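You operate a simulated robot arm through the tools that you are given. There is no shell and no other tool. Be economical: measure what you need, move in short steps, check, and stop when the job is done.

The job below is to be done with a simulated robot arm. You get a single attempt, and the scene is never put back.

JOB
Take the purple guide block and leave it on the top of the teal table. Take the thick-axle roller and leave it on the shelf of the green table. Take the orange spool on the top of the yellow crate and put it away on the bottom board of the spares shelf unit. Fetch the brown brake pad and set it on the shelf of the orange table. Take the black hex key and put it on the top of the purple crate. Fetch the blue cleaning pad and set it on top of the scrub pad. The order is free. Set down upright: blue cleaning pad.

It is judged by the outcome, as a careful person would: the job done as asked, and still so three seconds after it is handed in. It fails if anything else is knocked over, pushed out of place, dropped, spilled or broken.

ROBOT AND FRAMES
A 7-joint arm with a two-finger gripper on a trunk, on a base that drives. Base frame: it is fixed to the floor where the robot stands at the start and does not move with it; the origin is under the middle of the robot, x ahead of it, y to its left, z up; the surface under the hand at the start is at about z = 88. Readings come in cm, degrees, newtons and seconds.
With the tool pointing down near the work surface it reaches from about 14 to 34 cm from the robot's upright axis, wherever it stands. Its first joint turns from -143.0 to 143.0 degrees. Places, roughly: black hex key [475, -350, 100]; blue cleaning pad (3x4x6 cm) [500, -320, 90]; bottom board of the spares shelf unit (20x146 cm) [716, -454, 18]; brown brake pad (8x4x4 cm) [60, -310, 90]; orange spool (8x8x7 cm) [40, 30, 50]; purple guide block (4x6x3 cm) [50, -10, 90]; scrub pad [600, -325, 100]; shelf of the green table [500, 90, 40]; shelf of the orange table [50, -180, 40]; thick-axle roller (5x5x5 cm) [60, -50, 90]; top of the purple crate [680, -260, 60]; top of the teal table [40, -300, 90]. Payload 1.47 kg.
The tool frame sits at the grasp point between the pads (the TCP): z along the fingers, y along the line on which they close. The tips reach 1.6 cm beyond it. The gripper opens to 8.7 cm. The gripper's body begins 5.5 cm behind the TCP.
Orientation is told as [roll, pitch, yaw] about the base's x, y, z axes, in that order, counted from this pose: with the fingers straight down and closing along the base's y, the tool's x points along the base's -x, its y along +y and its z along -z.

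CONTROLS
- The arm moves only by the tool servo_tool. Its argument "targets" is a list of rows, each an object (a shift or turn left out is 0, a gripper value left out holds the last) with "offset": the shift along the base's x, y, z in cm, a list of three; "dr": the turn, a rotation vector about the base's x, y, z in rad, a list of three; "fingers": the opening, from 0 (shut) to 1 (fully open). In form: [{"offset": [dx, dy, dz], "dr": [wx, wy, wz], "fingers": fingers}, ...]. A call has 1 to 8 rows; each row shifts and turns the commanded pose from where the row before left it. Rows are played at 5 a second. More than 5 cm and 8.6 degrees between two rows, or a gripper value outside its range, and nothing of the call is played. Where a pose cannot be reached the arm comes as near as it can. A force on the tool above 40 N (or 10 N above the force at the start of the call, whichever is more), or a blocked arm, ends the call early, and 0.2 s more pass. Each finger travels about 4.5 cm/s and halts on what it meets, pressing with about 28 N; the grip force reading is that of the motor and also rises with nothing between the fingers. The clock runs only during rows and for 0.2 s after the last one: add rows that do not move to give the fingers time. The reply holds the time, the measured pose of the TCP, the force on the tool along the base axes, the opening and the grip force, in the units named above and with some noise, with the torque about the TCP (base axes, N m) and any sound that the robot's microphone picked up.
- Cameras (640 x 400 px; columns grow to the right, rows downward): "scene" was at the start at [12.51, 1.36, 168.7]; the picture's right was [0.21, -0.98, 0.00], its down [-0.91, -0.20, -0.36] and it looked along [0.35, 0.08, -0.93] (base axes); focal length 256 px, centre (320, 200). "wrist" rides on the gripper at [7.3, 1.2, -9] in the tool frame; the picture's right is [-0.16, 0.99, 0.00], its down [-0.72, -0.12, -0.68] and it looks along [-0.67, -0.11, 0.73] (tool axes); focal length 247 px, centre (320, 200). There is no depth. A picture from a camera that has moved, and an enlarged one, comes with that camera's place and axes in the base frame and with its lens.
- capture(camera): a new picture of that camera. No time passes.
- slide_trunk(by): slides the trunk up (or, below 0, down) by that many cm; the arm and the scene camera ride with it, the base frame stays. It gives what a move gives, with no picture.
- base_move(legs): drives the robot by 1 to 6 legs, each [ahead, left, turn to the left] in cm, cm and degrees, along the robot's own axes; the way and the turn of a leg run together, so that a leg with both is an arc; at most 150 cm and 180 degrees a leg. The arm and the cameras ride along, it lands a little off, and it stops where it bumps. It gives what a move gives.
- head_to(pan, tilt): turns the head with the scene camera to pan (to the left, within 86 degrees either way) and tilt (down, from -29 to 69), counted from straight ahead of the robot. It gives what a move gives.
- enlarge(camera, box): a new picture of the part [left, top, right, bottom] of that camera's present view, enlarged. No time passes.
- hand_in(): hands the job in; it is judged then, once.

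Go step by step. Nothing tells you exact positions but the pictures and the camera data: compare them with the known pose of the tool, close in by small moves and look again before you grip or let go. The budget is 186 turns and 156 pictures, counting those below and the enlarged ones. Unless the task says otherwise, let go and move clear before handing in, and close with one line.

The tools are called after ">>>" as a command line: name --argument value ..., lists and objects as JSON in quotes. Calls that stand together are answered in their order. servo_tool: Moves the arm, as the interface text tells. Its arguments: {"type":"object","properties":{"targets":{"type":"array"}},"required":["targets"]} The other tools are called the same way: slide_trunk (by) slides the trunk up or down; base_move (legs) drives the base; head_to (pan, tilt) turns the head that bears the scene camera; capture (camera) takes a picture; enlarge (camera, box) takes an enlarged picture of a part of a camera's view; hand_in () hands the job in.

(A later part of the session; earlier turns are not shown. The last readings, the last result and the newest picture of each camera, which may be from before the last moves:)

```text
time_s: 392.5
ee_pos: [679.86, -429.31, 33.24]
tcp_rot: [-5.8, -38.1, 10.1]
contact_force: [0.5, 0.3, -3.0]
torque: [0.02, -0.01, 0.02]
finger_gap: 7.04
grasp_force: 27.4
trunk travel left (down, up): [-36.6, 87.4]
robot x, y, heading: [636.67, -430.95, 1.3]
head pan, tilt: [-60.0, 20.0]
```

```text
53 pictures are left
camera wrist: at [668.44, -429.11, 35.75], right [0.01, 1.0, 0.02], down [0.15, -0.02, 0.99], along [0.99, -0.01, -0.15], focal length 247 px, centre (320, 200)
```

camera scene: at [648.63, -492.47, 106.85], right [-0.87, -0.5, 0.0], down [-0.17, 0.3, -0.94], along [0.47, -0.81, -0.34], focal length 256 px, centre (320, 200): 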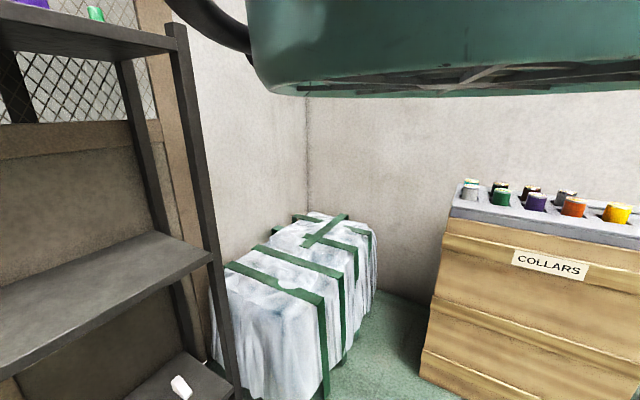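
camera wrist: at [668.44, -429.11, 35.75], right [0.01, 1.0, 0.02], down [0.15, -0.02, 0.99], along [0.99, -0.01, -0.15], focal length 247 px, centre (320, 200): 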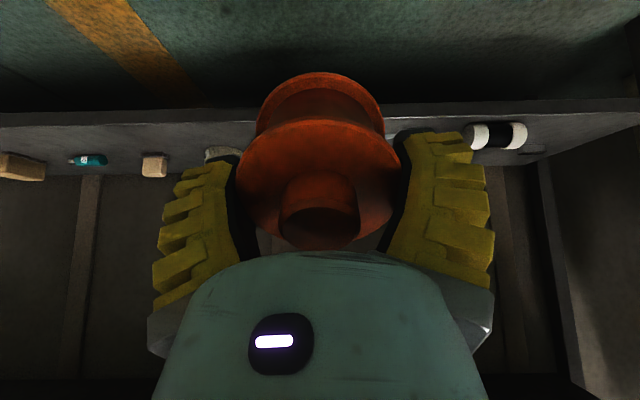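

I'll lower to just above board height, then advance stepwise toward x≈711.

>>> slide_trunk --by -5

>>> base_move --legs '[[20, -2, -1.3]]'

>>> capture --camera "wrist"

```text
time_s: 393.4
ee_pos: [679.95, -429.24, 28.27]
tcp_rot: [-5.8, -38.0, 10.0]
contact_force: [0.8, 0.7, -2.0]
torque: [-0.02, -0.01, -0.02]
finger_gap: 7.02
grasp_force: 28.1
trunk travel left (down, up): [-31.6, 92.4]
robot x, y, heading: [636.18, -431.0, 1.2]
head pan, tilt: [-60.0, 20.0]
```

```text
time_s: 395.0
ee_pos: [700.01, -431.83, 28.26]
tcp_rot: [-5.9, -38.2, 8.8]
contact_force: [-0.8, 0.1, -2.5]
torque: [-0.01, 0.02, -0.01]
finger_gap: 7.03
grasp_force: 28.0
trunk travel left (down, up): [-31.6, 92.4]
robot x, y, heading: [656.48, -432.71, 0.2]
head pan, tilt: [-60.0, 20.0]
```

```text
52 pictures are left
camera wrist: at [688.59, -431.45, 30.73], right [0.03, 1.0, 0.02], down [0.15, -0.02, 0.99], along [0.99, -0.03, -0.15], focal length 247 px, centre (320, 200)
```

wrist: 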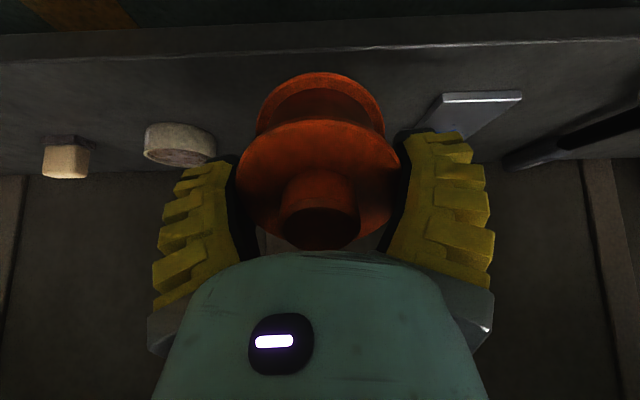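

The spot is free: the bracket on the right starts at y≈-421, the roll on the left ends at about -445. Advancing.

>>> base_move --legs '[[11.5, 0, 0]]'

>>> capture --camera "wrist"

```text
time_s: 396.2
ee_pos: [711.2, -431.86, 28.29]
tcp_rot: [-5.8, -38.0, 8.8]
contact_force: [-0.8, -0.1, -2.3]
torque: [0.01, 0.01, -0.02]
finger_gap: 7.02
grasp_force: 28.4
trunk travel left (down, up): [-31.6, 92.4]
robot x, y, heading: [667.91, -432.77, 0.2]
head pan, tilt: [-60.0, 20.0]
```

```text
51 pictures are left
camera wrist: at [699.71, -431.44, 30.73], right [0.03, 1.0, 0.02], down [0.15, -0.02, 0.99], along [0.99, -0.03, -0.15], focal length 247 px, centre (320, 200)
```

wrist: 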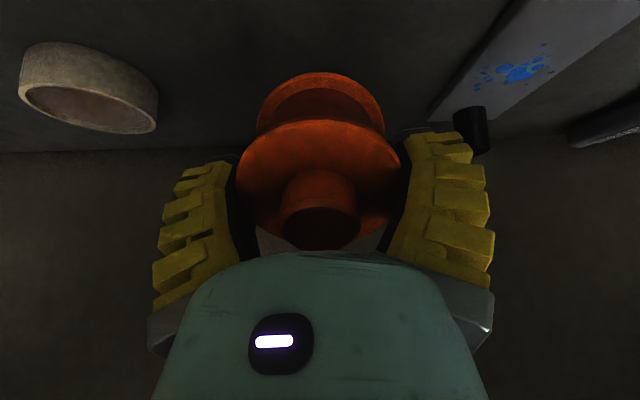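

>>> slide_trunk --by -4.2

>>> slide_trunk --by -0.8

>>> capture --camera "wrist"

```text
time_s: 397.0
ee_pos: [711.37, -431.82, 24.13]
tcp_rot: [-5.8, -38.1, 8.9]
contact_force: [-0.4, 0.1, -2.0]
torque: [0.06, -0.02, 0.01]
finger_gap: 7.03
grasp_force: 27.8
trunk travel left (down, up): [-27.4, 96.6]
robot x, y, heading: [667.47, -432.82, 0.1]
head pan, tilt: [-60.0, 20.0]
```

```text
time_s: 397.6
ee_pos: [711.3, -431.74, 23.2]
tcp_rot: [-5.8, -38.3, 9.0]
contact_force: [-2.1, -0.1, 10.2]
torque: [0.0, 0.26, 0.02]
finger_gap: 7.1
grasp_force: 28.5
trunk travel left (down, up): [-26.6, 97.4]
robot x, y, heading: [668.1, -432.99, 0.2]
head pan, tilt: [-60.0, 20.0]
```

```text
50 pictures are left
camera wrist: at [699.87, -431.42, 25.78], right [0.03, 1.0, 0.02], down [0.15, -0.02, 0.99], along [0.99, -0.03, -0.15], focal length 247 px, centre (320, 200)
```

wrist: 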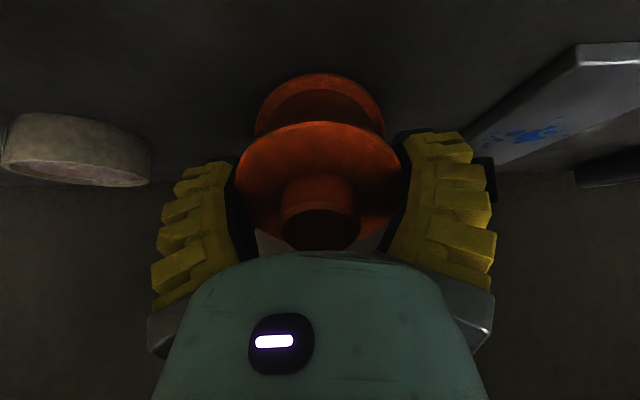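

Contact at the near rim. I'll follow an arc forward and down so the spool rocks flat onto the board.

>>> servo_tool --targets '[{"offset": [0.8, 0, -0.1], "fingers": 0}, {"offset": [0.8, 0, -0.2]}, {"offset": [0.8, 0, -0.3]}, {"offset": [0.6, 0, -0.3]}]'

>>> capture --camera "wrist"

```text
time_s: 398.6
ee_pos: [714.33, -431.92, 22.33]
tcp_rot: [-5.9, -38.2, 8.8]
contact_force: [-4.8, -2.6, 23.0]
torque: [0.05, 0.74, 0.0]
finger_gap: 7.5
grasp_force: 27.3
trunk travel left (down, up): [-26.6, 97.4]
robot x, y, heading: [668.0, -432.8, -0.1]
head pan, tilt: [-60.0, 20.0]
```

```text
49 pictures are left
camera wrist: at [702.84, -431.56, 24.84], right [0.03, 1.0, 0.02], down [0.15, -0.02, 0.99], along [0.99, -0.03, -0.15], focal length 247 px, centre (320, 200)
```

wrist: 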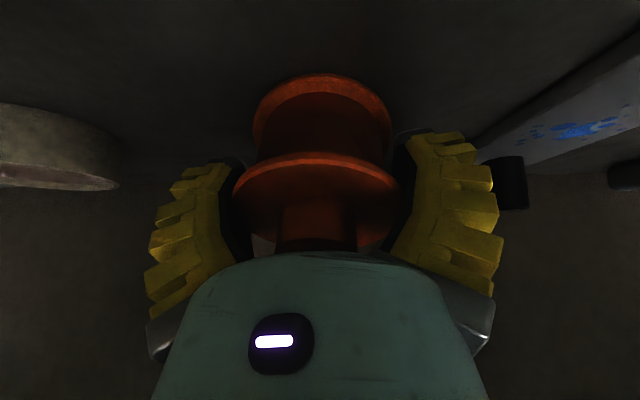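

The spool has rocked nearly flat. I'll open just enough to free it.

>>> servo_tool --targets '[{"fingers": 0.92}, {"fingers": 0.95}, {"fingers": 0.95}]'

>>> capture --camera "wrist"

```text
time_s: 399.4
ee_pos: [714.19, -431.83, 22.39]
tcp_rot: [-5.8, -38.1, 8.8]
contact_force: [-0.1, 0.2, -0.3]
torque: [-0.01, -0.01, -0.02]
finger_gap: 8.36
grasp_force: 1.0
trunk travel left (down, up): [-26.6, 97.4]
robot x, y, heading: [667.75, -433.17, 0.1]
head pan, tilt: [-60.0, 20.0]
```

```text
48 pictures are left
camera wrist: at [702.73, -431.43, 24.82], right [0.03, 1.0, 0.02], down [0.15, -0.02, 0.99], along [0.99, -0.03, -0.15], focal length 247 px, centre (320, 200)
```

wrist: 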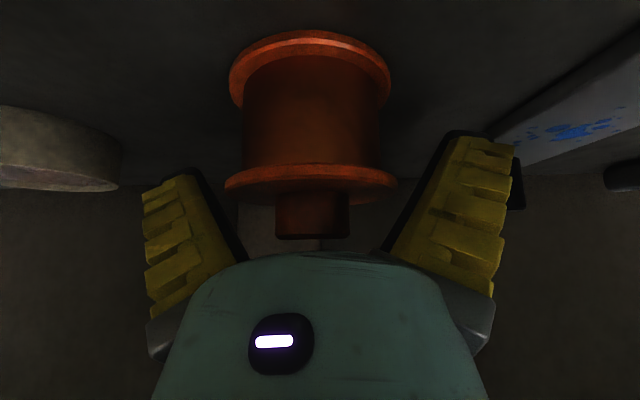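

The spool stands upright on the bottom board. I'll back straight out.

>>> base_move --legs '[[-14, 0.2, 0]]'

>>> capture --camera "wrist"

```text
time_s: 400.7
ee_pos: [700.44, -431.67, 22.35]
tcp_rot: [-5.8, -38.1, 8.9]
contact_force: [-0.5, 0.0, 0.5]
torque: [0.0, 0.01, 0.02]
finger_gap: 8.38
grasp_force: 0.8
trunk travel left (down, up): [-26.6, 97.4]
robot x, y, heading: [653.53, -432.58, -0.1]
head pan, tilt: [-60.0, 20.0]
```

```text
47 pictures are left
camera wrist: at [688.94, -431.29, 24.86], right [0.03, 1.0, 0.02], down [0.15, -0.02, 0.99], along [0.99, -0.03, -0.15], focal length 247 px, centre (320, 200)
```

wrist: 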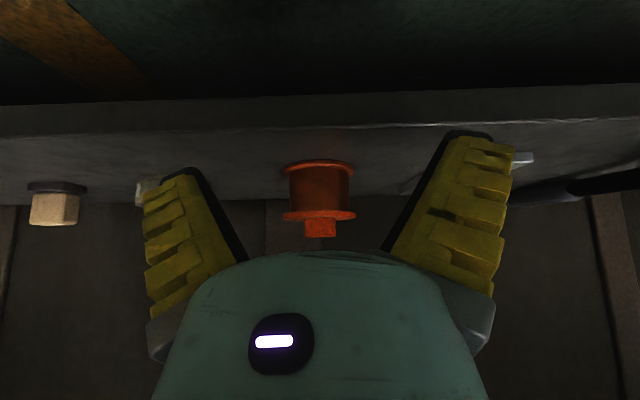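

The spool is put away. Next, the hex key on the steel table, reachable from this corridor. I'll raise, straighten the hand and drive there.

>>> base_move --legs '[[-60, 0, 0]]'

>>> slide_trunk --by 40

>>> slide_trunk --by 40

>>> servo_tool --targets '[{"dr": [0, 0.11, 0], "offset": [-1, 0, 1], "fingers": 1}, {"dr": [0, 0.11, 0], "offset": [0, 0, 1]}, {"dr": [0, 0.11, 0], "offset": [0, 0, 1]}, {"dr": [0, 0.11, 0], "offset": [0, 0, 0.5]}, {"dr": [0, 0.11, 0]}, {"dr": [0, 0.11, 0]}]'

>>> base_move --legs '[[-100, 6, 0], [0, 0, 90]]'

>>> capture --camera "wrist"

```text
time_s: 404.2
ee_pos: [639.13, -431.62, 22.34]
tcp_rot: [-5.8, -38.3, 9.2]
contact_force: [0.8, -0.1, -0.8]
torque: [-0.01, 0.01, 0.02]
finger_gap: 8.36
grasp_force: 0.6
trunk travel left (down, up): [-26.6, 97.4]
robot x, y, heading: [592.7, -432.77, 0.3]
head pan, tilt: [-60.0, 20.0]
```

```text
time_s: 408.0
ee_pos: [639.07, -431.63, 62.33]
tcp_rot: [-5.8, -38.2, 9.2]
contact_force: [-0.2, 0.3, 0.0]
torque: [0.0, -0.02, 0.0]
finger_gap: 8.38
grasp_force: 0.6
trunk travel left (down, up): [-66.6, 57.4]
robot x, y, heading: [592.47, -433.15, 0.4]
head pan, tilt: [-60.0, 20.0]
```

```text
time_s: 411.8
ee_pos: [639.07, -431.65, 102.32]
tcp_rot: [-5.7, -38.1, 9.1]
contact_force: [0.7, -0.2, -0.8]
torque: [0.03, -0.03, 0.0]
finger_gap: 8.35
grasp_force: 0.6
trunk travel left (down, up): [-106.6, 17.4]
robot x, y, heading: [592.96, -432.54, 0.6]
head pan, tilt: [-60.0, 20.0]
```

```text
time_s: 413.2
ee_pos: [642.28, -430.49, 106.38]
tcp_rot: [0.4, -0.8, 7.4]
contact_force: [-0.9, 4.4, -0.6]
torque: [-0.32, -0.08, -0.01]
finger_gap: 8.71
grasp_force: 0.0
out of reach, approached as far as the arm can: row 2, 3
trunk travel left (down, up): [-106.6, 17.4]
robot x, y, heading: [592.7, -432.78, 0.5]
head pan, tilt: [-60.0, 20.0]
```

```text
time_s: 422.2
ee_pos: [492.42, -377.95, 106.29]
tcp_rot: [-0.2, -0.7, 97.6]
contact_force: [-1.2, 0.2, 0.4]
torque: [-0.01, -0.04, -0.02]
finger_gap: 8.68
grasp_force: 0.0
trunk travel left (down, up): [-106.6, 17.4]
robot x, y, heading: [494.85, -427.6, 90.8]
head pan, tilt: [-60.0, 20.0]
```

```text
46 pictures are left
camera wrist: at [492.16, -385.47, 115.21], right [-1.0, 0.03, 0.0], down [0.02, 0.72, 0.69], along [0.02, 0.69, -0.72], focal length 247 px, centre (320, 200)
```

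wrist: 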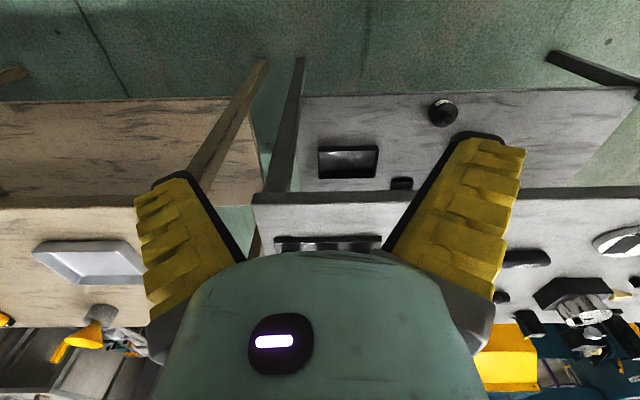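

The steel table's back edge is at y≈-359. I'll raise and move closer to see the hex key holder.

>>> slide_trunk --by 13

>>> base_move --legs '[[17, 4, 0]]'

>>> capture --camera "wrist"

>>> head_to --pan -45 --tilt 45

>>> capture --camera "scene"

```text
time_s: 423.8
ee_pos: [492.39, -378.19, 119.18]
tcp_rot: [-0.2, -0.7, 97.6]
contact_force: [-0.4, 0.1, 0.5]
torque: [0.0, 0.02, 0.01]
finger_gap: 8.71
grasp_force: 0.1
trunk travel left (down, up): [-119.6, 4.4]
robot x, y, heading: [494.78, -427.44, 90.9]
head pan, tilt: [-60.0, 20.0]
```

```text
time_s: 425.2
ee_pos: [488.19, -361.26, 119.36]
tcp_rot: [-0.3, -0.8, 97.6]
contact_force: [-0.2, -0.2, 0.3]
torque: [0.0, 0.03, -0.03]
finger_gap: 8.71
grasp_force: 0.1
trunk travel left (down, up): [-119.6, 4.4]
robot x, y, heading: [490.75, -410.91, 90.8]
head pan, tilt: [-60.0, 20.0]
```

```text
45 pictures are left
camera wrist: at [487.98, -368.73, 128.21], right [-1.0, 0.03, 0.0], down [0.02, 0.72, 0.69], along [0.02, 0.69, -0.72], focal length 247 px, centre (320, 200)
```

wrist: 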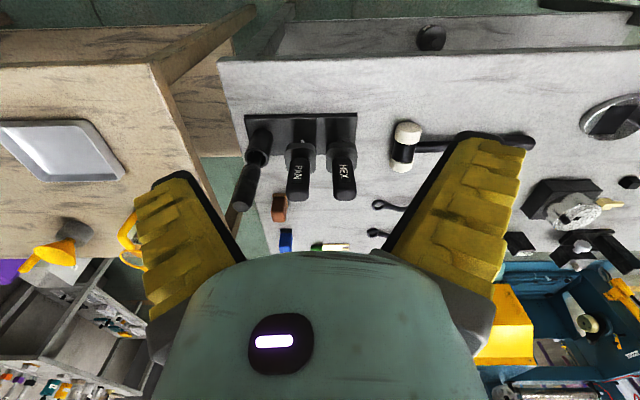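

```text
time_s: 426.1
ee_pos: [488.23, -361.25, 119.27]
tcp_rot: [-0.2, -0.7, 97.7]
contact_force: [0.6, -0.9, -0.3]
torque: [0.03, -0.01, 0.0]
finger_gap: 8.68
grasp_force: 0.1
trunk travel left (down, up): [-119.6, 4.4]
robot x, y, heading: [490.98, -410.95, 91.0]
head pan, tilt: [-45.0, 45.0]
```

```text
44 pictures are left
camera scene: at [497.56, -398.78, 186.67], right [0.57, -0.82, 0.0], down [-0.53, -0.37, -0.76], along [0.63, 0.44, -0.65], focal length 256 px, centre (320, 200)
```

scene: 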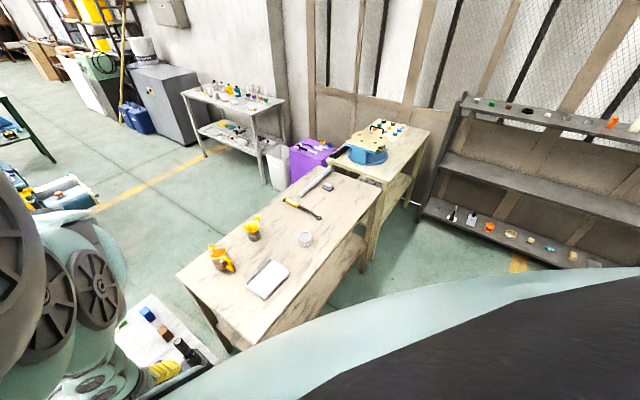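

The HEX tool is the right-hand of three upright handles in the black holder, near (485.5,-349). I'll zoom in.

>>> enlarge --camera "wrist" --box '[220, 90, 420, 230]'

```text
2.86 times, centred on (320, 160) of wrist
camera zoom: at [487.99, -368.73, 128.21], right [-1.0, 0.03, 0.0], down [0.02, 0.72, 0.69], along [0.02, 0.69, -0.72], focal length 706 px, centre (320, 314)
```

zoom: 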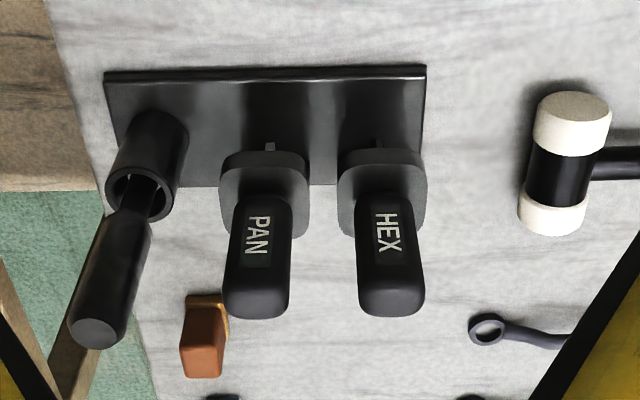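

>>> servo_tool --targets '[{"fingers": 0.45}, {"fingers": 0.45}, {"fingers": 0.45}, {"fingers": 0.45}]'

>>> base_move --legs '[[15.8, 2.9, 0]]'

>>> slide_trunk --by -8

>>> capture --camera "wrist"

```text
time_s: 427.1
ee_pos: [488.29, -361.33, 119.29]
tcp_rot: [-0.2, -0.6, 97.6]
contact_force: [0.7, 1.2, 0.0]
torque: [0.0, 0.0, 0.0]
finger_gap: 4.49
grasp_force: 4.7
trunk travel left (down, up): [-119.6, 4.4]
robot x, y, heading: [490.26, -410.82, 90.9]
head pan, tilt: [-45.0, 45.0]
```

```text
time_s: 428.5
ee_pos: [485.33, -346.43, 119.22]
tcp_rot: [-0.2, -0.7, 97.5]
contact_force: [0.4, 0.1, -0.7]
torque: [0.0, 0.05, -0.01]
finger_gap: 4.5
grasp_force: 4.1
trunk travel left (down, up): [-119.6, 4.4]
robot x, y, heading: [487.48, -395.88, 90.7]
head pan, tilt: [-45.0, 45.0]
```

```text
time_s: 429.7
ee_pos: [485.3, -346.45, 111.24]
tcp_rot: [-0.2, -0.7, 97.5]
contact_force: [-0.3, 0.1, -0.9]
torque: [-0.02, 0.02, 0.0]
finger_gap: 4.49
grasp_force: 4.5
trunk travel left (down, up): [-111.6, 12.4]
robot x, y, heading: [487.57, -395.88, 90.5]
head pan, tilt: [-45.0, 45.0]
```

```text
42 pictures are left
camera wrist: at [484.99, -353.89, 120.22], right [-1.0, 0.03, 0.0], down [0.02, 0.72, 0.69], along [0.02, 0.69, -0.72], focal length 247 px, centre (320, 200)
```

wrist: 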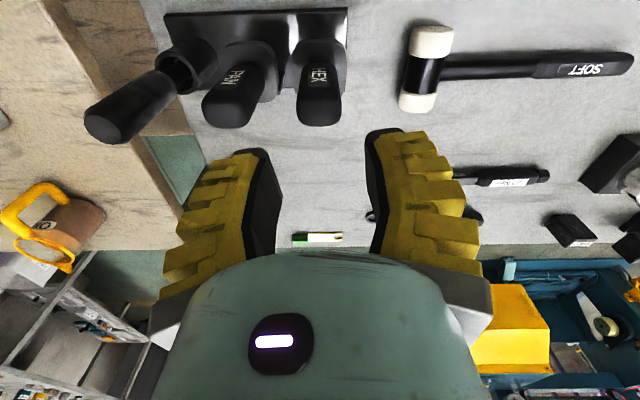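

The HEX handle is directly below (top at z≈104). I'll lower around it with a small shift away from PAN.

>>> servo_tool --targets '[{"offset": [-0.3, -0.2, 0], "fingers": 0.45}]'

>>> slide_trunk --by -6.5

>>> capture --camera "wrist"

```text
time_s: 430.1
ee_pos: [485.12, -346.59, 111.27]
tcp_rot: [-0.1, -0.6, 97.4]
contact_force: [-0.8, 0.1, 0.0]
torque: [0.02, 0.0, -0.01]
finger_gap: 4.48
grasp_force: 4.0
trunk travel left (down, up): [-111.6, 12.4]
robot x, y, heading: [488.14, -395.97, 90.5]
head pan, tilt: [-45.0, 45.0]
```

```text
time_s: 431.1
ee_pos: [484.96, -346.67, 104.73]
tcp_rot: [-0.3, -0.7, 97.5]
contact_force: [-0.1, -0.5, -0.7]
torque: [0.02, 0.0, 0.01]
finger_gap: 4.47
grasp_force: 4.1
trunk travel left (down, up): [-105.1, 18.9]
robot x, y, heading: [487.64, -395.93, 90.6]
head pan, tilt: [-45.0, 45.0]
```

```text
41 pictures are left
camera wrist: at [484.72, -354.08, 113.74], right [-1.0, 0.03, 0.0], down [0.02, 0.72, 0.69], along [0.02, 0.69, -0.72], focal length 247 px, centre (320, 200)
```

wrist: 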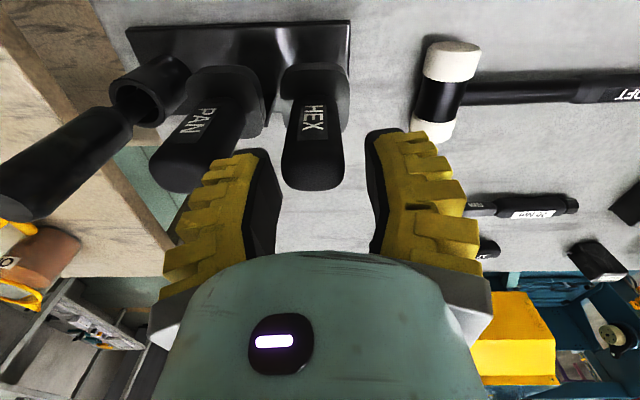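

I'll narrow the fingers a bit, lower only 2.5 cm so as to grip the top of the handle, then close.

>>> servo_tool --targets '[{"offset": [0.05, 0, 0], "fingers": 0.36}, {"fingers": 0.36}, {"fingers": 0.36}]'

>>> slide_trunk --by -2.5

>>> capture --camera "wrist"

```text
time_s: 431.9
ee_pos: [485.09, -346.67, 104.86]
tcp_rot: [-0.2, -0.7, 97.5]
contact_force: [0.6, 0.5, 0.3]
torque: [-0.01, -0.02, 0.0]
finger_gap: 3.74
grasp_force: 5.0
trunk travel left (down, up): [-105.1, 18.9]
robot x, y, heading: [487.89, -396.02, 90.8]
head pan, tilt: [-45.0, 45.0]
```

```text
time_s: 432.6
ee_pos: [485.01, -346.74, 102.39]
tcp_rot: [-0.3, -0.7, 97.5]
contact_force: [-0.4, 0.0, -0.5]
torque: [-0.02, -0.01, 0.0]
finger_gap: 3.75
grasp_force: 4.4
trunk travel left (down, up): [-102.6, 21.4]
robot x, y, heading: [487.31, -395.75, 90.6]
head pan, tilt: [-45.0, 45.0]
```

```text
40 pictures are left
camera wrist: at [484.8, -354.08, 111.32], right [-1.0, 0.03, 0.0], down [0.02, 0.72, 0.69], along [0.02, 0.69, -0.72], focal length 247 px, centre (320, 200)
```

wrist: 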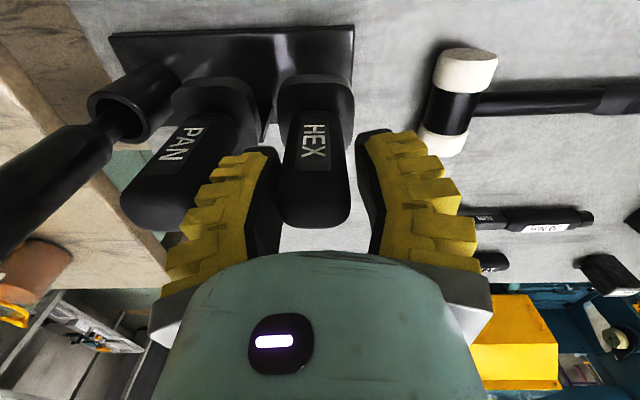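

>>> servo_tool --targets '[{"fingers": 0}, {"fingers": 0}, {"fingers": 0}, {"fingers": 0}]'

>>> slide_trunk --by 5

>>> capture --camera "wrist"

```text
time_s: 433.6
ee_pos: [485.05, -346.47, 102.45]
tcp_rot: [-0.1, -0.8, 97.5]
contact_force: [1.8, 1.8, 9.5]
torque: [-0.06, 0.14, -0.01]
finger_gap: 2.83
grasp_force: 27.8
trunk travel left (down, up): [-102.6, 21.4]
robot x, y, heading: [487.6, -395.94, 90.8]
head pan, tilt: [-45.0, 45.0]
```

```text
time_s: 434.5
ee_pos: [485.05, -346.58, 107.42]
tcp_rot: [0.0, -0.7, 97.5]
contact_force: [-2.0, 2.4, 1.8]
torque: [0.14, 0.2, 0.02]
finger_gap: 2.66
grasp_force: 27.7
trunk travel left (down, up): [-107.6, 16.4]
robot x, y, heading: [487.38, -395.52, 90.9]
head pan, tilt: [-45.0, 45.0]
```

```text
39 pictures are left
camera wrist: at [484.75, -354.07, 116.35], right [-1.0, 0.03, 0.0], down [0.02, 0.72, 0.69], along [0.02, 0.69, -0.72], focal length 247 px, centre (320, 200)
```

wrist: 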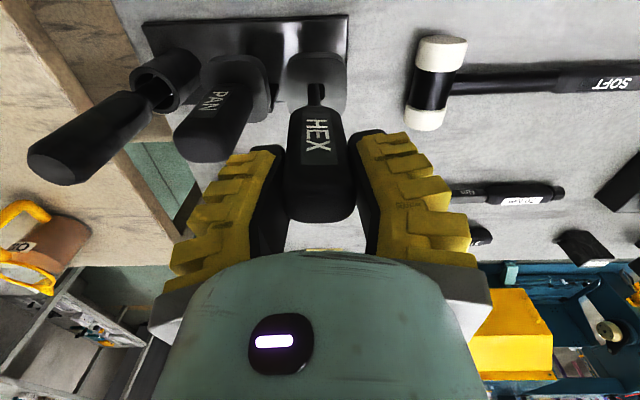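

The HEX tool slides up out of its holder. I'll lift it all the way.

>>> slide_trunk --by 15

>>> capture --camera "wrist"

```text
time_s: 436.3
ee_pos: [485.11, -346.72, 122.41]
tcp_rot: [-0.2, -0.7, 97.5]
contact_force: [0.3, 0.3, -1.7]
torque: [0.0, 0.01, -0.03]
finger_gap: 2.65
grasp_force: 27.6
trunk travel left (down, up): [-122.6, 1.4]
robot x, y, heading: [487.68, -395.85, 90.7]
head pan, tilt: [-45.0, 45.0]
```

```text
38 pictures are left
camera wrist: at [484.8, -354.09, 131.31], right [-1.0, 0.03, 0.0], down [0.02, 0.72, 0.69], along [0.02, 0.69, -0.72], focal length 247 px, centre (320, 200)
```

wrist: 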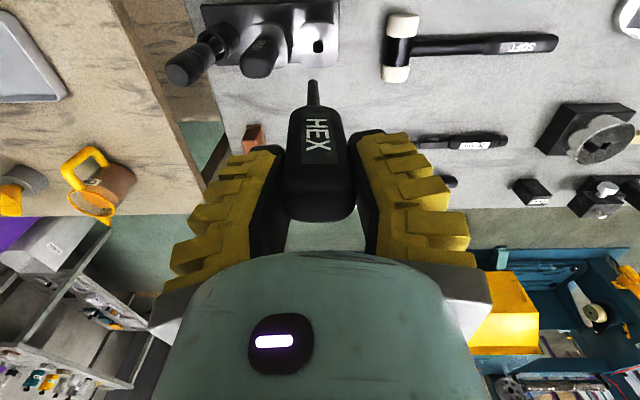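

The hex key is free. I'll go back around the west end of the steel table to the front side.

>>> base_move --legs '[[-38, 0, -0.7], [0, 0, -90], [-85, 0, 0], [-82, 0, 0], [0, 104, 0], [0, 102, 0]]'

>>> base_move --legs '[[130, 0, 0], [120, 0, 0]]'

>>> head_to --pan -45 --tilt 30

>>> capture --camera "scene"

>>> capture --camera "wrist"

```text
time_s: 460.6
ee_pos: [369.56, -223.26, 122.48]
tcp_rot: [-0.2, -0.7, 7.3]
contact_force: [0.5, 0.4, -1.2]
torque: [0.01, 0.02, 0.0]
finger_gap: 2.38
grasp_force: 27.9
trunk travel left (down, up): [-122.6, 1.4]
robot x, y, heading: [320.44, -226.24, 0.4]
head pan, tilt: [-45.0, 45.0]
```

```text
time_s: 472.7
ee_pos: [617.15, -232.11, 122.28]
tcp_rot: [-0.2, -0.7, 4.5]
contact_force: [0.4, -0.1, -1.3]
torque: [-0.01, 0.0, -0.01]
finger_gap: 2.31
grasp_force: 28.1
trunk travel left (down, up): [-122.6, 1.4]
robot x, y, heading: [567.85, -231.8, -2.4]
head pan, tilt: [-45.0, 45.0]
```

```text
time_s: 473.4
ee_pos: [617.16, -232.0, 122.43]
tcp_rot: [-0.1, -0.7, 4.3]
contact_force: [-0.9, 0.5, -1.7]
torque: [-0.01, -0.04, 0.0]
finger_gap: 2.27
grasp_force: 27.9
trunk travel left (down, up): [-122.6, 1.4]
robot x, y, heading: [567.59, -232.27, -2.4]
head pan, tilt: [-45.0, 30.0]
```

```text
37 pictures are left
camera scene: at [579.44, -239.41, 190.48], right [-0.85, -0.52, 0.0], down [-0.3, 0.49, -0.82], along [0.43, -0.7, -0.57], focal length 256 px, centre (320, 200)
```

scene: 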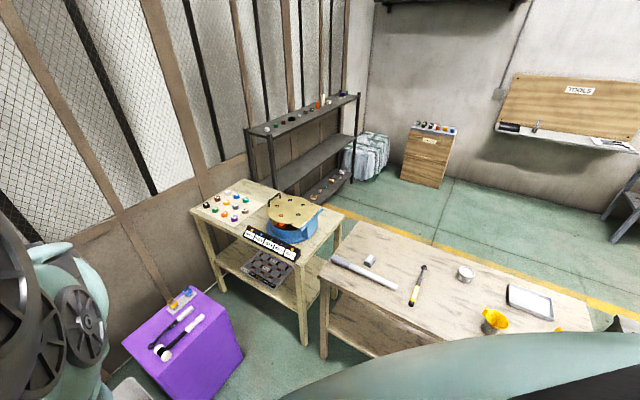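

```text
36 pictures are left
camera wrist: at [609.58, -231.38, 131.32], right [0.08, 1.0, 0.0], down [0.72, -0.06, 0.69], along [0.69, -0.06, -0.72], focal length 247 px, centre (320, 200)
```

wrist: 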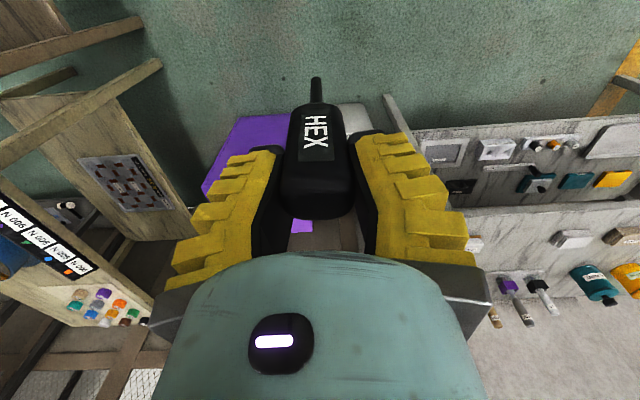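

The purple crate has a free front strip at x≈658–672. I'll come at it from the northwest (heading about -65°) so that the key can be laid along it.

>>> base_move --legs '[[0, 0, -62.6], [16.5, 75.5, 0]]'

>>> capture --camera "wrist"

```text
time_s: 480.2
ee_pos: [666.05, -254.92, 122.4]
tcp_rot: [-0.3, -0.7, -56.0]
contact_force: [0.2, -0.4, -2.7]
torque: [-0.01, 0.0, 0.01]
finger_gap: 2.27
grasp_force: 27.9
trunk travel left (down, up): [-122.6, 1.4]
robot x, y, heading: [641.49, -211.77, -62.7]
head pan, tilt: [-45.0, 30.0]
```

```text
35 pictures are left
camera wrist: at [662.77, -248.13, 131.32], right [0.91, 0.42, 0.0], down [0.31, -0.66, 0.69], along [0.29, -0.63, -0.72], focal length 247 px, centre (320, 200)
```

wrist: 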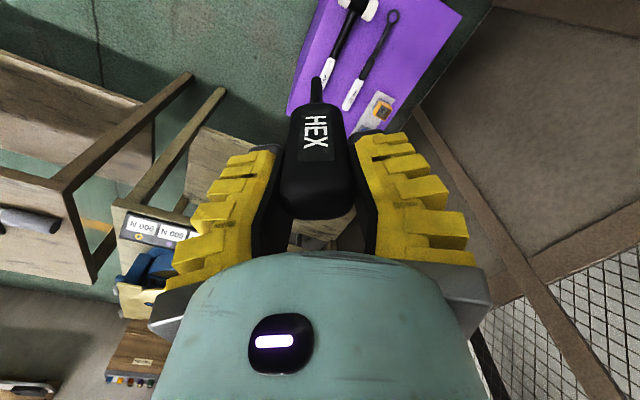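

From here the crate's west edge is at x≈666.5, with tools lying at x≈674 and 682. A strip along its north edge may be better; I'll face east and look.

>>> base_move --legs '[[-19, -10, 0], [0, 0, 62.7], [-10, -18, 0]]'

>>> capture --camera "wrist"

```text
time_s: 485.8
ee_pos: [663.84, -215.66, 122.38]
tcp_rot: [-0.3, -0.6, 6.6]
contact_force: [0.3, -0.9, -1.5]
torque: [-0.03, -0.03, -0.01]
finger_gap: 2.24
grasp_force: 27.8
trunk travel left (down, up): [-122.6, 1.4]
robot x, y, heading: [614.23, -217.29, -0.5]
head pan, tilt: [-45.0, 30.0]
```

```text
34 pictures are left
camera wrist: at [656.31, -215.31, 131.32], right [0.04, 1.0, 0.0], down [0.72, -0.03, 0.69], along [0.69, -0.03, -0.72], focal length 247 px, centre (320, 200)
```

wrist: 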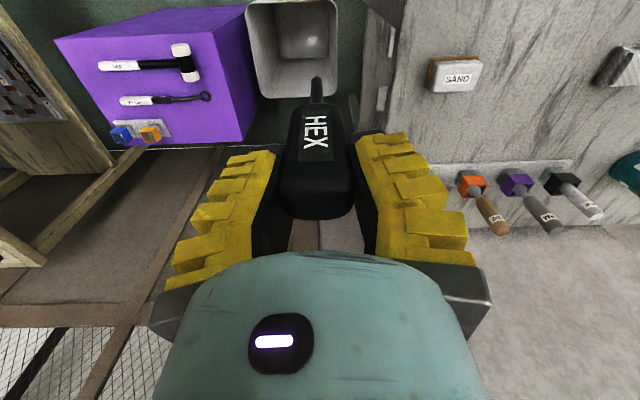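

The free spots are the west strip (x 667–672, y -256…-281). I'll stand southwest-ish at about (636,-230), turn the hand so that it swings along -y, and lay the key down by pivoting it on its tip.

>>> base_move --legs '[[21.8, -12.7, 0], [0, 0, -42.5]]'

>>> servo_tool --targets '[{"dr": [0, 0, -0.13], "fingers": 0}, {"dr": [0, 0, -0.13]}, {"dr": [0, 0, -0.13]}, {"dr": [0, 0, -0.13]}, {"dr": [0, 0, -0.13]}, {"dr": [0, 0, -0.13]}, {"dr": [0, 0, -0.13]}]'

>>> capture --camera "wrist"

```text
time_s: 489.6
ee_pos: [674.27, -261.94, 122.3]
tcp_rot: [-0.3, -0.7, -35.5]
contact_force: [-0.9, -0.3, -2.0]
torque: [0.03, -0.01, 0.03]
finger_gap: 2.28
grasp_force: 28.8
trunk travel left (down, up): [-122.6, 1.4]
robot x, y, heading: [636.58, -230.03, -42.3]
head pan, tilt: [-45.0, 30.0]
```

```text
time_s: 491.2
ee_pos: [674.19, -262.0, 122.3]
tcp_rot: [-0.3, -0.7, -87.8]
contact_force: [-0.1, -0.7, -1.8]
torque: [0.0, 0.02, 0.0]
finger_gap: 2.27
grasp_force: 28.1
trunk travel left (down, up): [-122.6, 1.4]
robot x, y, heading: [636.38, -229.93, -42.3]
head pan, tilt: [-45.0, 30.0]
```

```text
33 pictures are left
camera wrist: at [674.97, -254.46, 131.25], right [0.99, -0.12, 0.0], down [-0.09, -0.72, 0.69], along [-0.08, -0.68, -0.72], focal length 247 px, centre (320, 200)
```

wrist: 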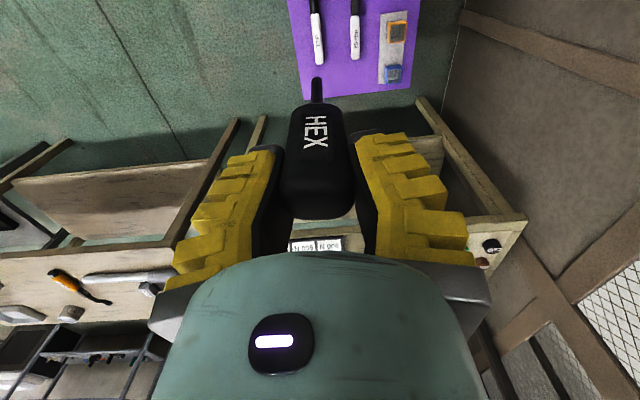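

The gap between the hammer and the second tool (x≈675–681) with the free space south of their ends is best: handle south, tip pointing north. I'll reposition and tilt the hand toward north.

>>> base_move --legs '[[13.4, -9.4, 0]]'

>>> servo_tool --targets '[{"dr": [0.1, 0, 0], "offset": [0, 1.2, -0.5], "fingers": 0}, {"dr": [0.1, 0, 0], "offset": [0, 1.2, -0.5]}, {"dr": [0.1, 0, 0], "offset": [0, 1.2, -0.5]}, {"dr": [0.1, 0, 0], "offset": [0, 1.2, -0.5]}, {"dr": [0.1, 0, 0], "offset": [0, 1.2, 0]}, {"dr": [0.1, 0, 0], "offset": [0, 1.2, 0]}]'

>>> capture --camera "wrist"

```text
time_s: 492.7
ee_pos: [678.03, -277.59, 122.32]
tcp_rot: [-0.1, -0.7, -87.6]
contact_force: [0.0, -0.3, -1.8]
torque: [-0.01, 0.0, 0.01]
finger_gap: 2.28
grasp_force: 27.2
trunk travel left (down, up): [-122.6, 1.4]
robot x, y, heading: [640.15, -245.68, -42.2]
head pan, tilt: [-45.0, 30.0]
```

```text
time_s: 494.1
ee_pos: [676.41, -271.74, 121.09]
tcp_rot: [0.6, 26.8, -87.1]
contact_force: [-0.4, -0.3, -1.4]
torque: [-0.03, 0.03, 0.0]
finger_gap: 2.3
grasp_force: 28.3
out of reach, approached as far as the arm can: row 1, 5, 6
trunk travel left (down, up): [-122.6, 1.4]
robot x, y, heading: [640.22, -245.95, -42.2]
head pan, tilt: [-45.0, 30.0]
```

```text
32 pictures are left
camera wrist: at [677.28, -269.22, 132.4], right [0.99, -0.1, -0.06], down [-0.08, -0.96, 0.28], along [-0.09, -0.27, -0.96], focal length 247 px, centre (320, 200)
```

wrist: 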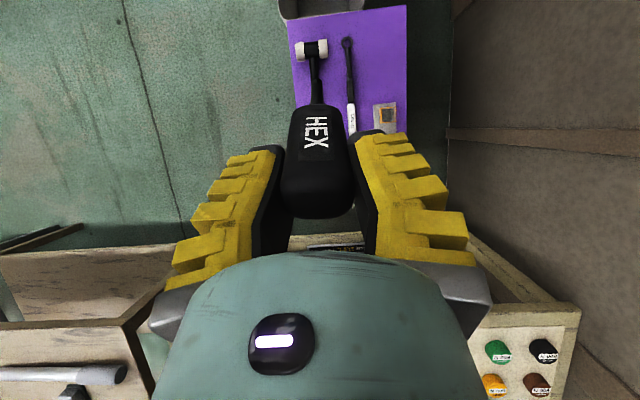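

>>> base_move --legs '[[-0.9, 2.6, 0]]'

>>> slide_trunk --by -38

>>> capture --camera "wrist"

```text
time_s: 494.9
ee_pos: [677.44, -269.48, 121.11]
tcp_rot: [0.6, 26.6, -87.3]
contact_force: [0.4, -0.3, -1.3]
torque: [-0.03, -0.02, 0.02]
finger_gap: 2.31
grasp_force: 28.0
trunk travel left (down, up): [-122.6, 1.4]
robot x, y, heading: [641.42, -242.87, -42.5]
head pan, tilt: [-45.0, 30.0]
```

```text
time_s: 498.6
ee_pos: [677.52, -269.48, 83.08]
tcp_rot: [0.6, 26.5, -87.4]
contact_force: [-0.9, -0.4, -0.8]
torque: [-0.06, -0.03, 0.02]
finger_gap: 2.27
grasp_force: 28.2
trunk travel left (down, up): [-84.6, 39.4]
robot x, y, heading: [641.14, -243.56, -42.3]
head pan, tilt: [-45.0, 30.0]
```

```text
31 pictures are left
camera wrist: at [678.27, -266.88, 94.38], right [0.99, -0.1, -0.06], down [-0.08, -0.96, 0.28], along [-0.09, -0.28, -0.96], focal length 247 px, centre (320, 200)
```

wrist: 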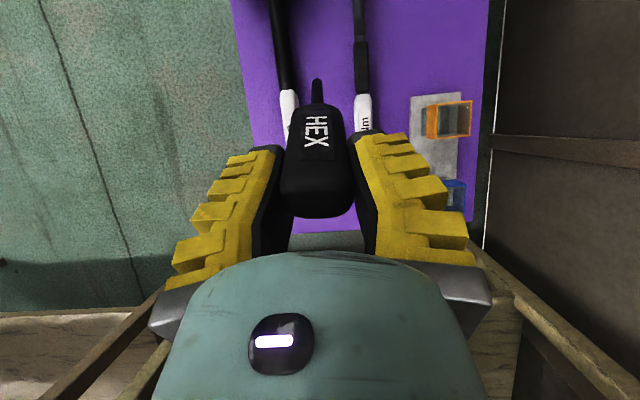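

The tip is well over the gap. Lowering until it touches.

>>> slide_trunk --by -7

>>> slide_trunk --by -1.2

>>> servo_tool --targets '[{"offset": [0, 0, -0.3], "fingers": 0}, {"offset": [0, 0, -0.3]}, {"offset": [0, 0, -0.3]}]'

```text
time_s: 499.6
ee_pos: [677.41, -269.53, 75.95]
tcp_rot: [0.7, 26.5, -87.3]
contact_force: [-0.5, -0.7, -1.3]
torque: [-0.03, -0.03, 0.05]
finger_gap: 2.25
grasp_force: 27.8
trunk travel left (down, up): [-77.6, 46.4]
robot x, y, heading: [641.63, -243.15, -42.6]
head pan, tilt: [-45.0, 30.0]
```

```text
time_s: 500.2
ee_pos: [677.44, -269.45, 74.85]
tcp_rot: [0.8, 26.5, -87.3]
contact_force: [1.1, -0.1, -1.4]
torque: [-0.04, -0.03, 0.0]
finger_gap: 2.28
grasp_force: 27.7
trunk travel left (down, up): [-76.4, 47.6]
robot x, y, heading: [641.09, -243.63, -42.4]
head pan, tilt: [-45.0, 30.0]
```

```text
time_s: 501.0
ee_pos: [677.0, -269.57, 74.43]
tcp_rot: [0.7, 26.5, -87.3]
contact_force: [0.5, 0.5, -1.3]
torque: [-0.01, 0.02, 0.0]
finger_gap: 2.27
grasp_force: 28.5
out of reach, approached as far as the arm can: row 2
trunk travel left (down, up): [-76.4, 47.6]
robot x, y, heading: [641.31, -242.92, -42.2]
head pan, tilt: [-45.0, 30.0]
```

>>> slide_trunk --by -0.7

>>> slide_trunk --by -0.7

>>> capture --camera "wrist"

```text
time_s: 501.6
ee_pos: [677.14, -269.52, 73.7]
tcp_rot: [0.6, 26.7, -87.4]
contact_force: [0.8, -0.5, -1.9]
torque: [-0.03, 0.0, -0.02]
finger_gap: 2.27
grasp_force: 28.1
trunk travel left (down, up): [-75.7, 48.3]
robot x, y, heading: [641.21, -243.47, -42.1]
head pan, tilt: [-45.0, 30.0]
```

```text
time_s: 502.1
ee_pos: [677.12, -269.46, 73.05]
tcp_rot: [0.7, 26.6, -87.3]
contact_force: [0.5, -0.5, -0.7]
torque: [-0.02, 0.0, -0.02]
finger_gap: 2.26
grasp_force: 27.8
trunk travel left (down, up): [-75.0, 49.0]
robot x, y, heading: [641.37, -243.03, -42.4]
head pan, tilt: [-45.0, 30.0]
```

```text
30 pictures are left
camera wrist: at [677.93, -266.84, 84.44], right [0.99, -0.1, -0.06], down [-0.08, -0.96, 0.28], along [-0.09, -0.28, -0.96], focal length 247 px, centre (320, 200)
```

wrist: 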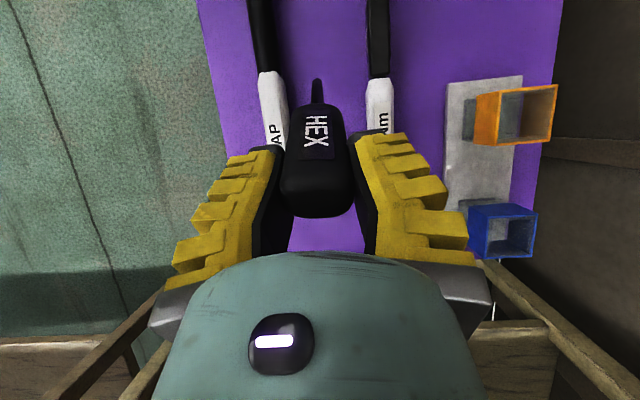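

>>> slide_trunk --by -0.9

>>> slide_trunk --by -0.7

>>> slide_trunk --by -0.7

```text
time_s: 502.7
ee_pos: [677.0, -269.33, 72.28]
tcp_rot: [0.6, 26.5, -87.3]
contact_force: [1.1, 0.4, -1.6]
torque: [0.01, 0.03, -0.02]
finger_gap: 2.24
grasp_force: 27.9
trunk travel left (down, up): [-74.1, 49.9]
robot x, y, heading: [641.25, -243.44, -42.3]
head pan, tilt: [-45.0, 30.0]
```

```text
time_s: 503.3
ee_pos: [677.2, -269.43, 71.54]
tcp_rot: [0.5, 26.5, -87.2]
contact_force: [0.7, 0.4, -1.3]
torque: [0.0, 0.01, -0.01]
finger_gap: 2.23
grasp_force: 28.0
trunk travel left (down, up): [-73.4, 50.6]
robot x, y, heading: [641.3, -243.31, -42.1]
head pan, tilt: [-45.0, 30.0]
```

```text
time_s: 503.9
ee_pos: [677.06, -269.52, 70.8]
tcp_rot: [0.7, 26.6, -87.3]
contact_force: [-0.8, 0.2, 1.2]
torque: [0.19, 0.06, 0.04]
finger_gap: 2.24
grasp_force: 28.2
trunk travel left (down, up): [-72.7, 51.3]
robot x, y, heading: [641.56, -243.13, -42.2]
head pan, tilt: [-45.0, 30.0]
```

The tip touches at the crate top (z≈57). Now I'll lay the key down by alternating small downward and southward moves.

>>> slide_trunk --by -1.5

>>> base_move --legs '[[1.7, -1.9, 0]]'

>>> slide_trunk --by -2.2

>>> capture --camera "wrist"

```text
time_s: 504.5
ee_pos: [677.43, -270.3, 69.46]
tcp_rot: [0.8, 25.8, -87.3]
contact_force: [0.9, -14.3, 21.8]
torque: [0.17, 0.0, -0.02]
finger_gap: 3.49
grasp_force: 28.5
trunk travel left (down, up): [-71.2, 52.8]
robot x, y, heading: [641.03, -243.41, -42.3]
head pan, tilt: [-45.0, 30.0]
```

```text
time_s: 505.3
ee_pos: [677.09, -271.94, 69.27]
tcp_rot: [0.6, 26.7, -87.2]
contact_force: [-1.5, 0.1, 2.0]
torque: [0.25, 0.1, 0.11]
finger_gap: 2.35
grasp_force: 28.0
trunk travel left (down, up): [-71.2, 52.8]
robot x, y, heading: [641.12, -246.24, -42.1]
head pan, tilt: [-45.0, 30.0]
```

```text
time_s: 506.0
ee_pos: [677.11, -272.13, 67.19]
tcp_rot: [0.7, 26.4, -87.3]
contact_force: [0.5, -9.2, 11.7]
torque: [0.51, 0.04, 0.01]
finger_gap: 2.73
grasp_force: 28.1
trunk travel left (down, up): [-69.0, 55.0]
robot x, y, heading: [641.32, -245.76, -42.1]
head pan, tilt: [-45.0, 30.0]
```

```text
29 pictures are left
camera wrist: at [677.99, -269.63, 78.5], right [0.99, -0.1, -0.06], down [-0.08, -0.95, 0.29], along [-0.09, -0.28, -0.96], focal length 247 px, centre (320, 200)
```

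wrist: 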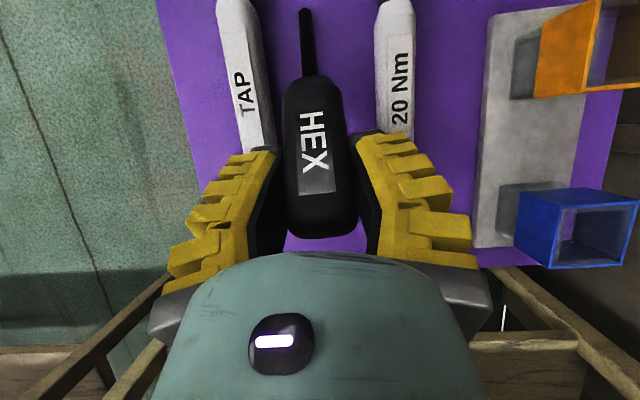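

The key is swinging down nicely. Continue.

>>> base_move --legs '[[1.7, -1.9, 0]]'

>>> slide_trunk --by -2.4

>>> base_move --legs '[[1.2, -1.4, 0]]'

>>> slide_trunk --by -2.2

>>> capture --camera "wrist"

```text
time_s: 506.8
ee_pos: [677.13, -274.79, 67.1]
tcp_rot: [0.6, 26.4, -87.2]
contact_force: [0.4, -4.7, 5.0]
torque: [0.24, 0.07, 0.05]
finger_gap: 2.45
grasp_force: 28.1
trunk travel left (down, up): [-69.0, 55.0]
robot x, y, heading: [641.45, -248.57, -42.3]
head pan, tilt: [-45.0, 30.0]
```

```text
time_s: 507.5
ee_pos: [676.98, -274.44, 64.58]
tcp_rot: [0.5, 26.6, -87.4]
contact_force: [-0.9, 0.2, -0.4]
torque: [0.06, -0.01, 0.0]
finger_gap: 2.35
grasp_force: 28.8
trunk travel left (down, up): [-66.6, 57.4]
robot x, y, heading: [641.35, -248.63, -42.5]
head pan, tilt: [-45.0, 30.0]
```

```text
time_s: 508.3
ee_pos: [677.05, -276.56, 64.62]
tcp_rot: [0.6, 26.5, -87.3]
contact_force: [0.1, 0.8, -0.9]
torque: [-0.02, 0.0, 0.01]
finger_gap: 2.32
grasp_force: 27.9
trunk travel left (down, up): [-66.6, 57.4]
robot x, y, heading: [641.35, -250.27, -42.2]
head pan, tilt: [-45.0, 30.0]
```

```text
time_s: 508.9
ee_pos: [677.05, -276.26, 62.51]
tcp_rot: [0.7, 26.5, -87.3]
contact_force: [-0.1, 1.0, -0.3]
torque: [0.05, -0.02, -0.03]
finger_gap: 2.24
grasp_force: 27.6
trunk travel left (down, up): [-64.4, 59.6]
robot x, y, heading: [641.35, -250.38, -42.4]
head pan, tilt: [-45.0, 30.0]
```

```text
28 pictures are left
camera wrist: at [677.82, -273.68, 73.77], right [0.99, -0.1, -0.06], down [-0.08, -0.96, 0.29], along [-0.09, -0.28, -0.96], focal length 247 px, centre (320, 200)
```

wrist: 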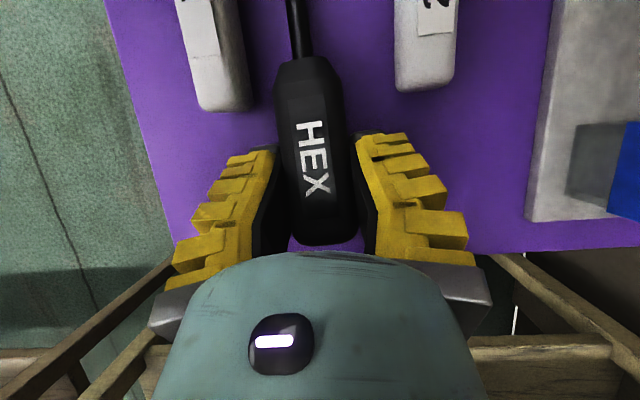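

Almost flat. Lower the rest until contact, then release.

>>> slide_trunk --by -2.2

>>> slide_trunk --by -0.9

>>> capture --camera "wrist"

```text
time_s: 509.3
ee_pos: [677.03, -276.29, 61.87]
tcp_rot: [0.3, 26.9, -87.3]
contact_force: [-1.3, 0.3, 13.3]
torque: [-0.07, 0.18, -0.09]
finger_gap: 2.3
grasp_force: 28.2
trunk travel left (down, up): [-63.7, 60.3]
robot x, y, heading: [641.29, -249.81, -42.2]
head pan, tilt: [-45.0, 30.0]
stopped: the force on the tool passed its limit at 76 N (the readings are from after the stop); the commanded pose is now the measured one
```

```text
time_s: 509.7
ee_pos: [677.13, -276.41, 61.83]
tcp_rot: [0.3, 27.2, -87.3]
contact_force: [-2.1, -0.8, 17.2]
torque: [-0.12, 0.18, -0.05]
finger_gap: 2.29
grasp_force: 28.3
trunk travel left (down, up): [-63.5, 60.5]
robot x, y, heading: [641.21, -250.26, -42.1]
head pan, tilt: [-45.0, 30.0]
stopped: the force on the tool passed its limit at 56 N (the readings are from after the stop); the commanded pose is now the measured one
```

```text
27 pictures are left
camera wrist: at [677.98, -273.89, 73.3], right [0.99, -0.1, -0.07], down [-0.07, -0.96, 0.27], along [-0.09, -0.27, -0.96], focal length 247 px, centre (320, 200)
```

wrist: 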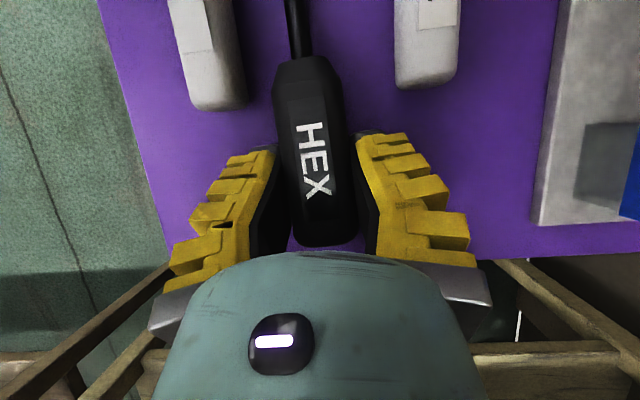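

The fingertips rest on the crate and the handle lies just above it. I'll release.

>>> slide_trunk --by 0.3

>>> servo_tool --targets '[{"fingers": 0.3}, {"fingers": 0.38}, {"fingers": 0.4}, {"fingers": 0.4}]'

>>> slide_trunk --by 14

>>> capture --camera "wrist"

```text
time_s: 510.2
ee_pos: [676.91, -276.14, 61.96]
tcp_rot: [0.1, 27.4, -87.4]
contact_force: [0.2, -0.2, -1.6]
torque: [-0.01, 0.01, -0.01]
finger_gap: 2.21
grasp_force: 28.1
trunk travel left (down, up): [-63.8, 60.2]
robot x, y, heading: [640.94, -249.98, -42.2]
head pan, tilt: [-45.0, 30.0]
```

```text
time_s: 511.2
ee_pos: [676.97, -276.17, 62.12]
tcp_rot: [0.2, 27.4, -87.4]
contact_force: [-1.0, 0.1, -0.4]
torque: [0.02, -0.01, 0.01]
finger_gap: 4.08
grasp_force: 4.8
trunk travel left (down, up): [-63.8, 60.2]
robot x, y, heading: [641.29, -250.32, -42.3]
head pan, tilt: [-45.0, 30.0]
```

```text
time_s: 512.9
ee_pos: [676.91, -276.21, 76.18]
tcp_rot: [0.2, 27.3, -87.5]
contact_force: [-1.4, 0.0, 0.0]
torque: [-0.01, -0.01, -0.01]
finger_gap: 4.08
grasp_force: 4.6
trunk travel left (down, up): [-77.8, 46.2]
robot x, y, heading: [641.36, -250.5, -42.4]
head pan, tilt: [-45.0, 30.0]
```

```text
26 pictures are left
camera wrist: at [677.86, -273.7, 87.49], right [0.99, -0.1, -0.07], down [-0.07, -0.96, 0.27], along [-0.09, -0.26, -0.96], focal length 247 px, centre (320, 200)
```

wrist: 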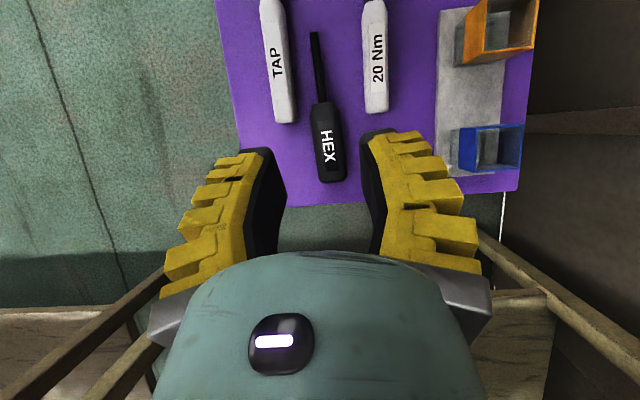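

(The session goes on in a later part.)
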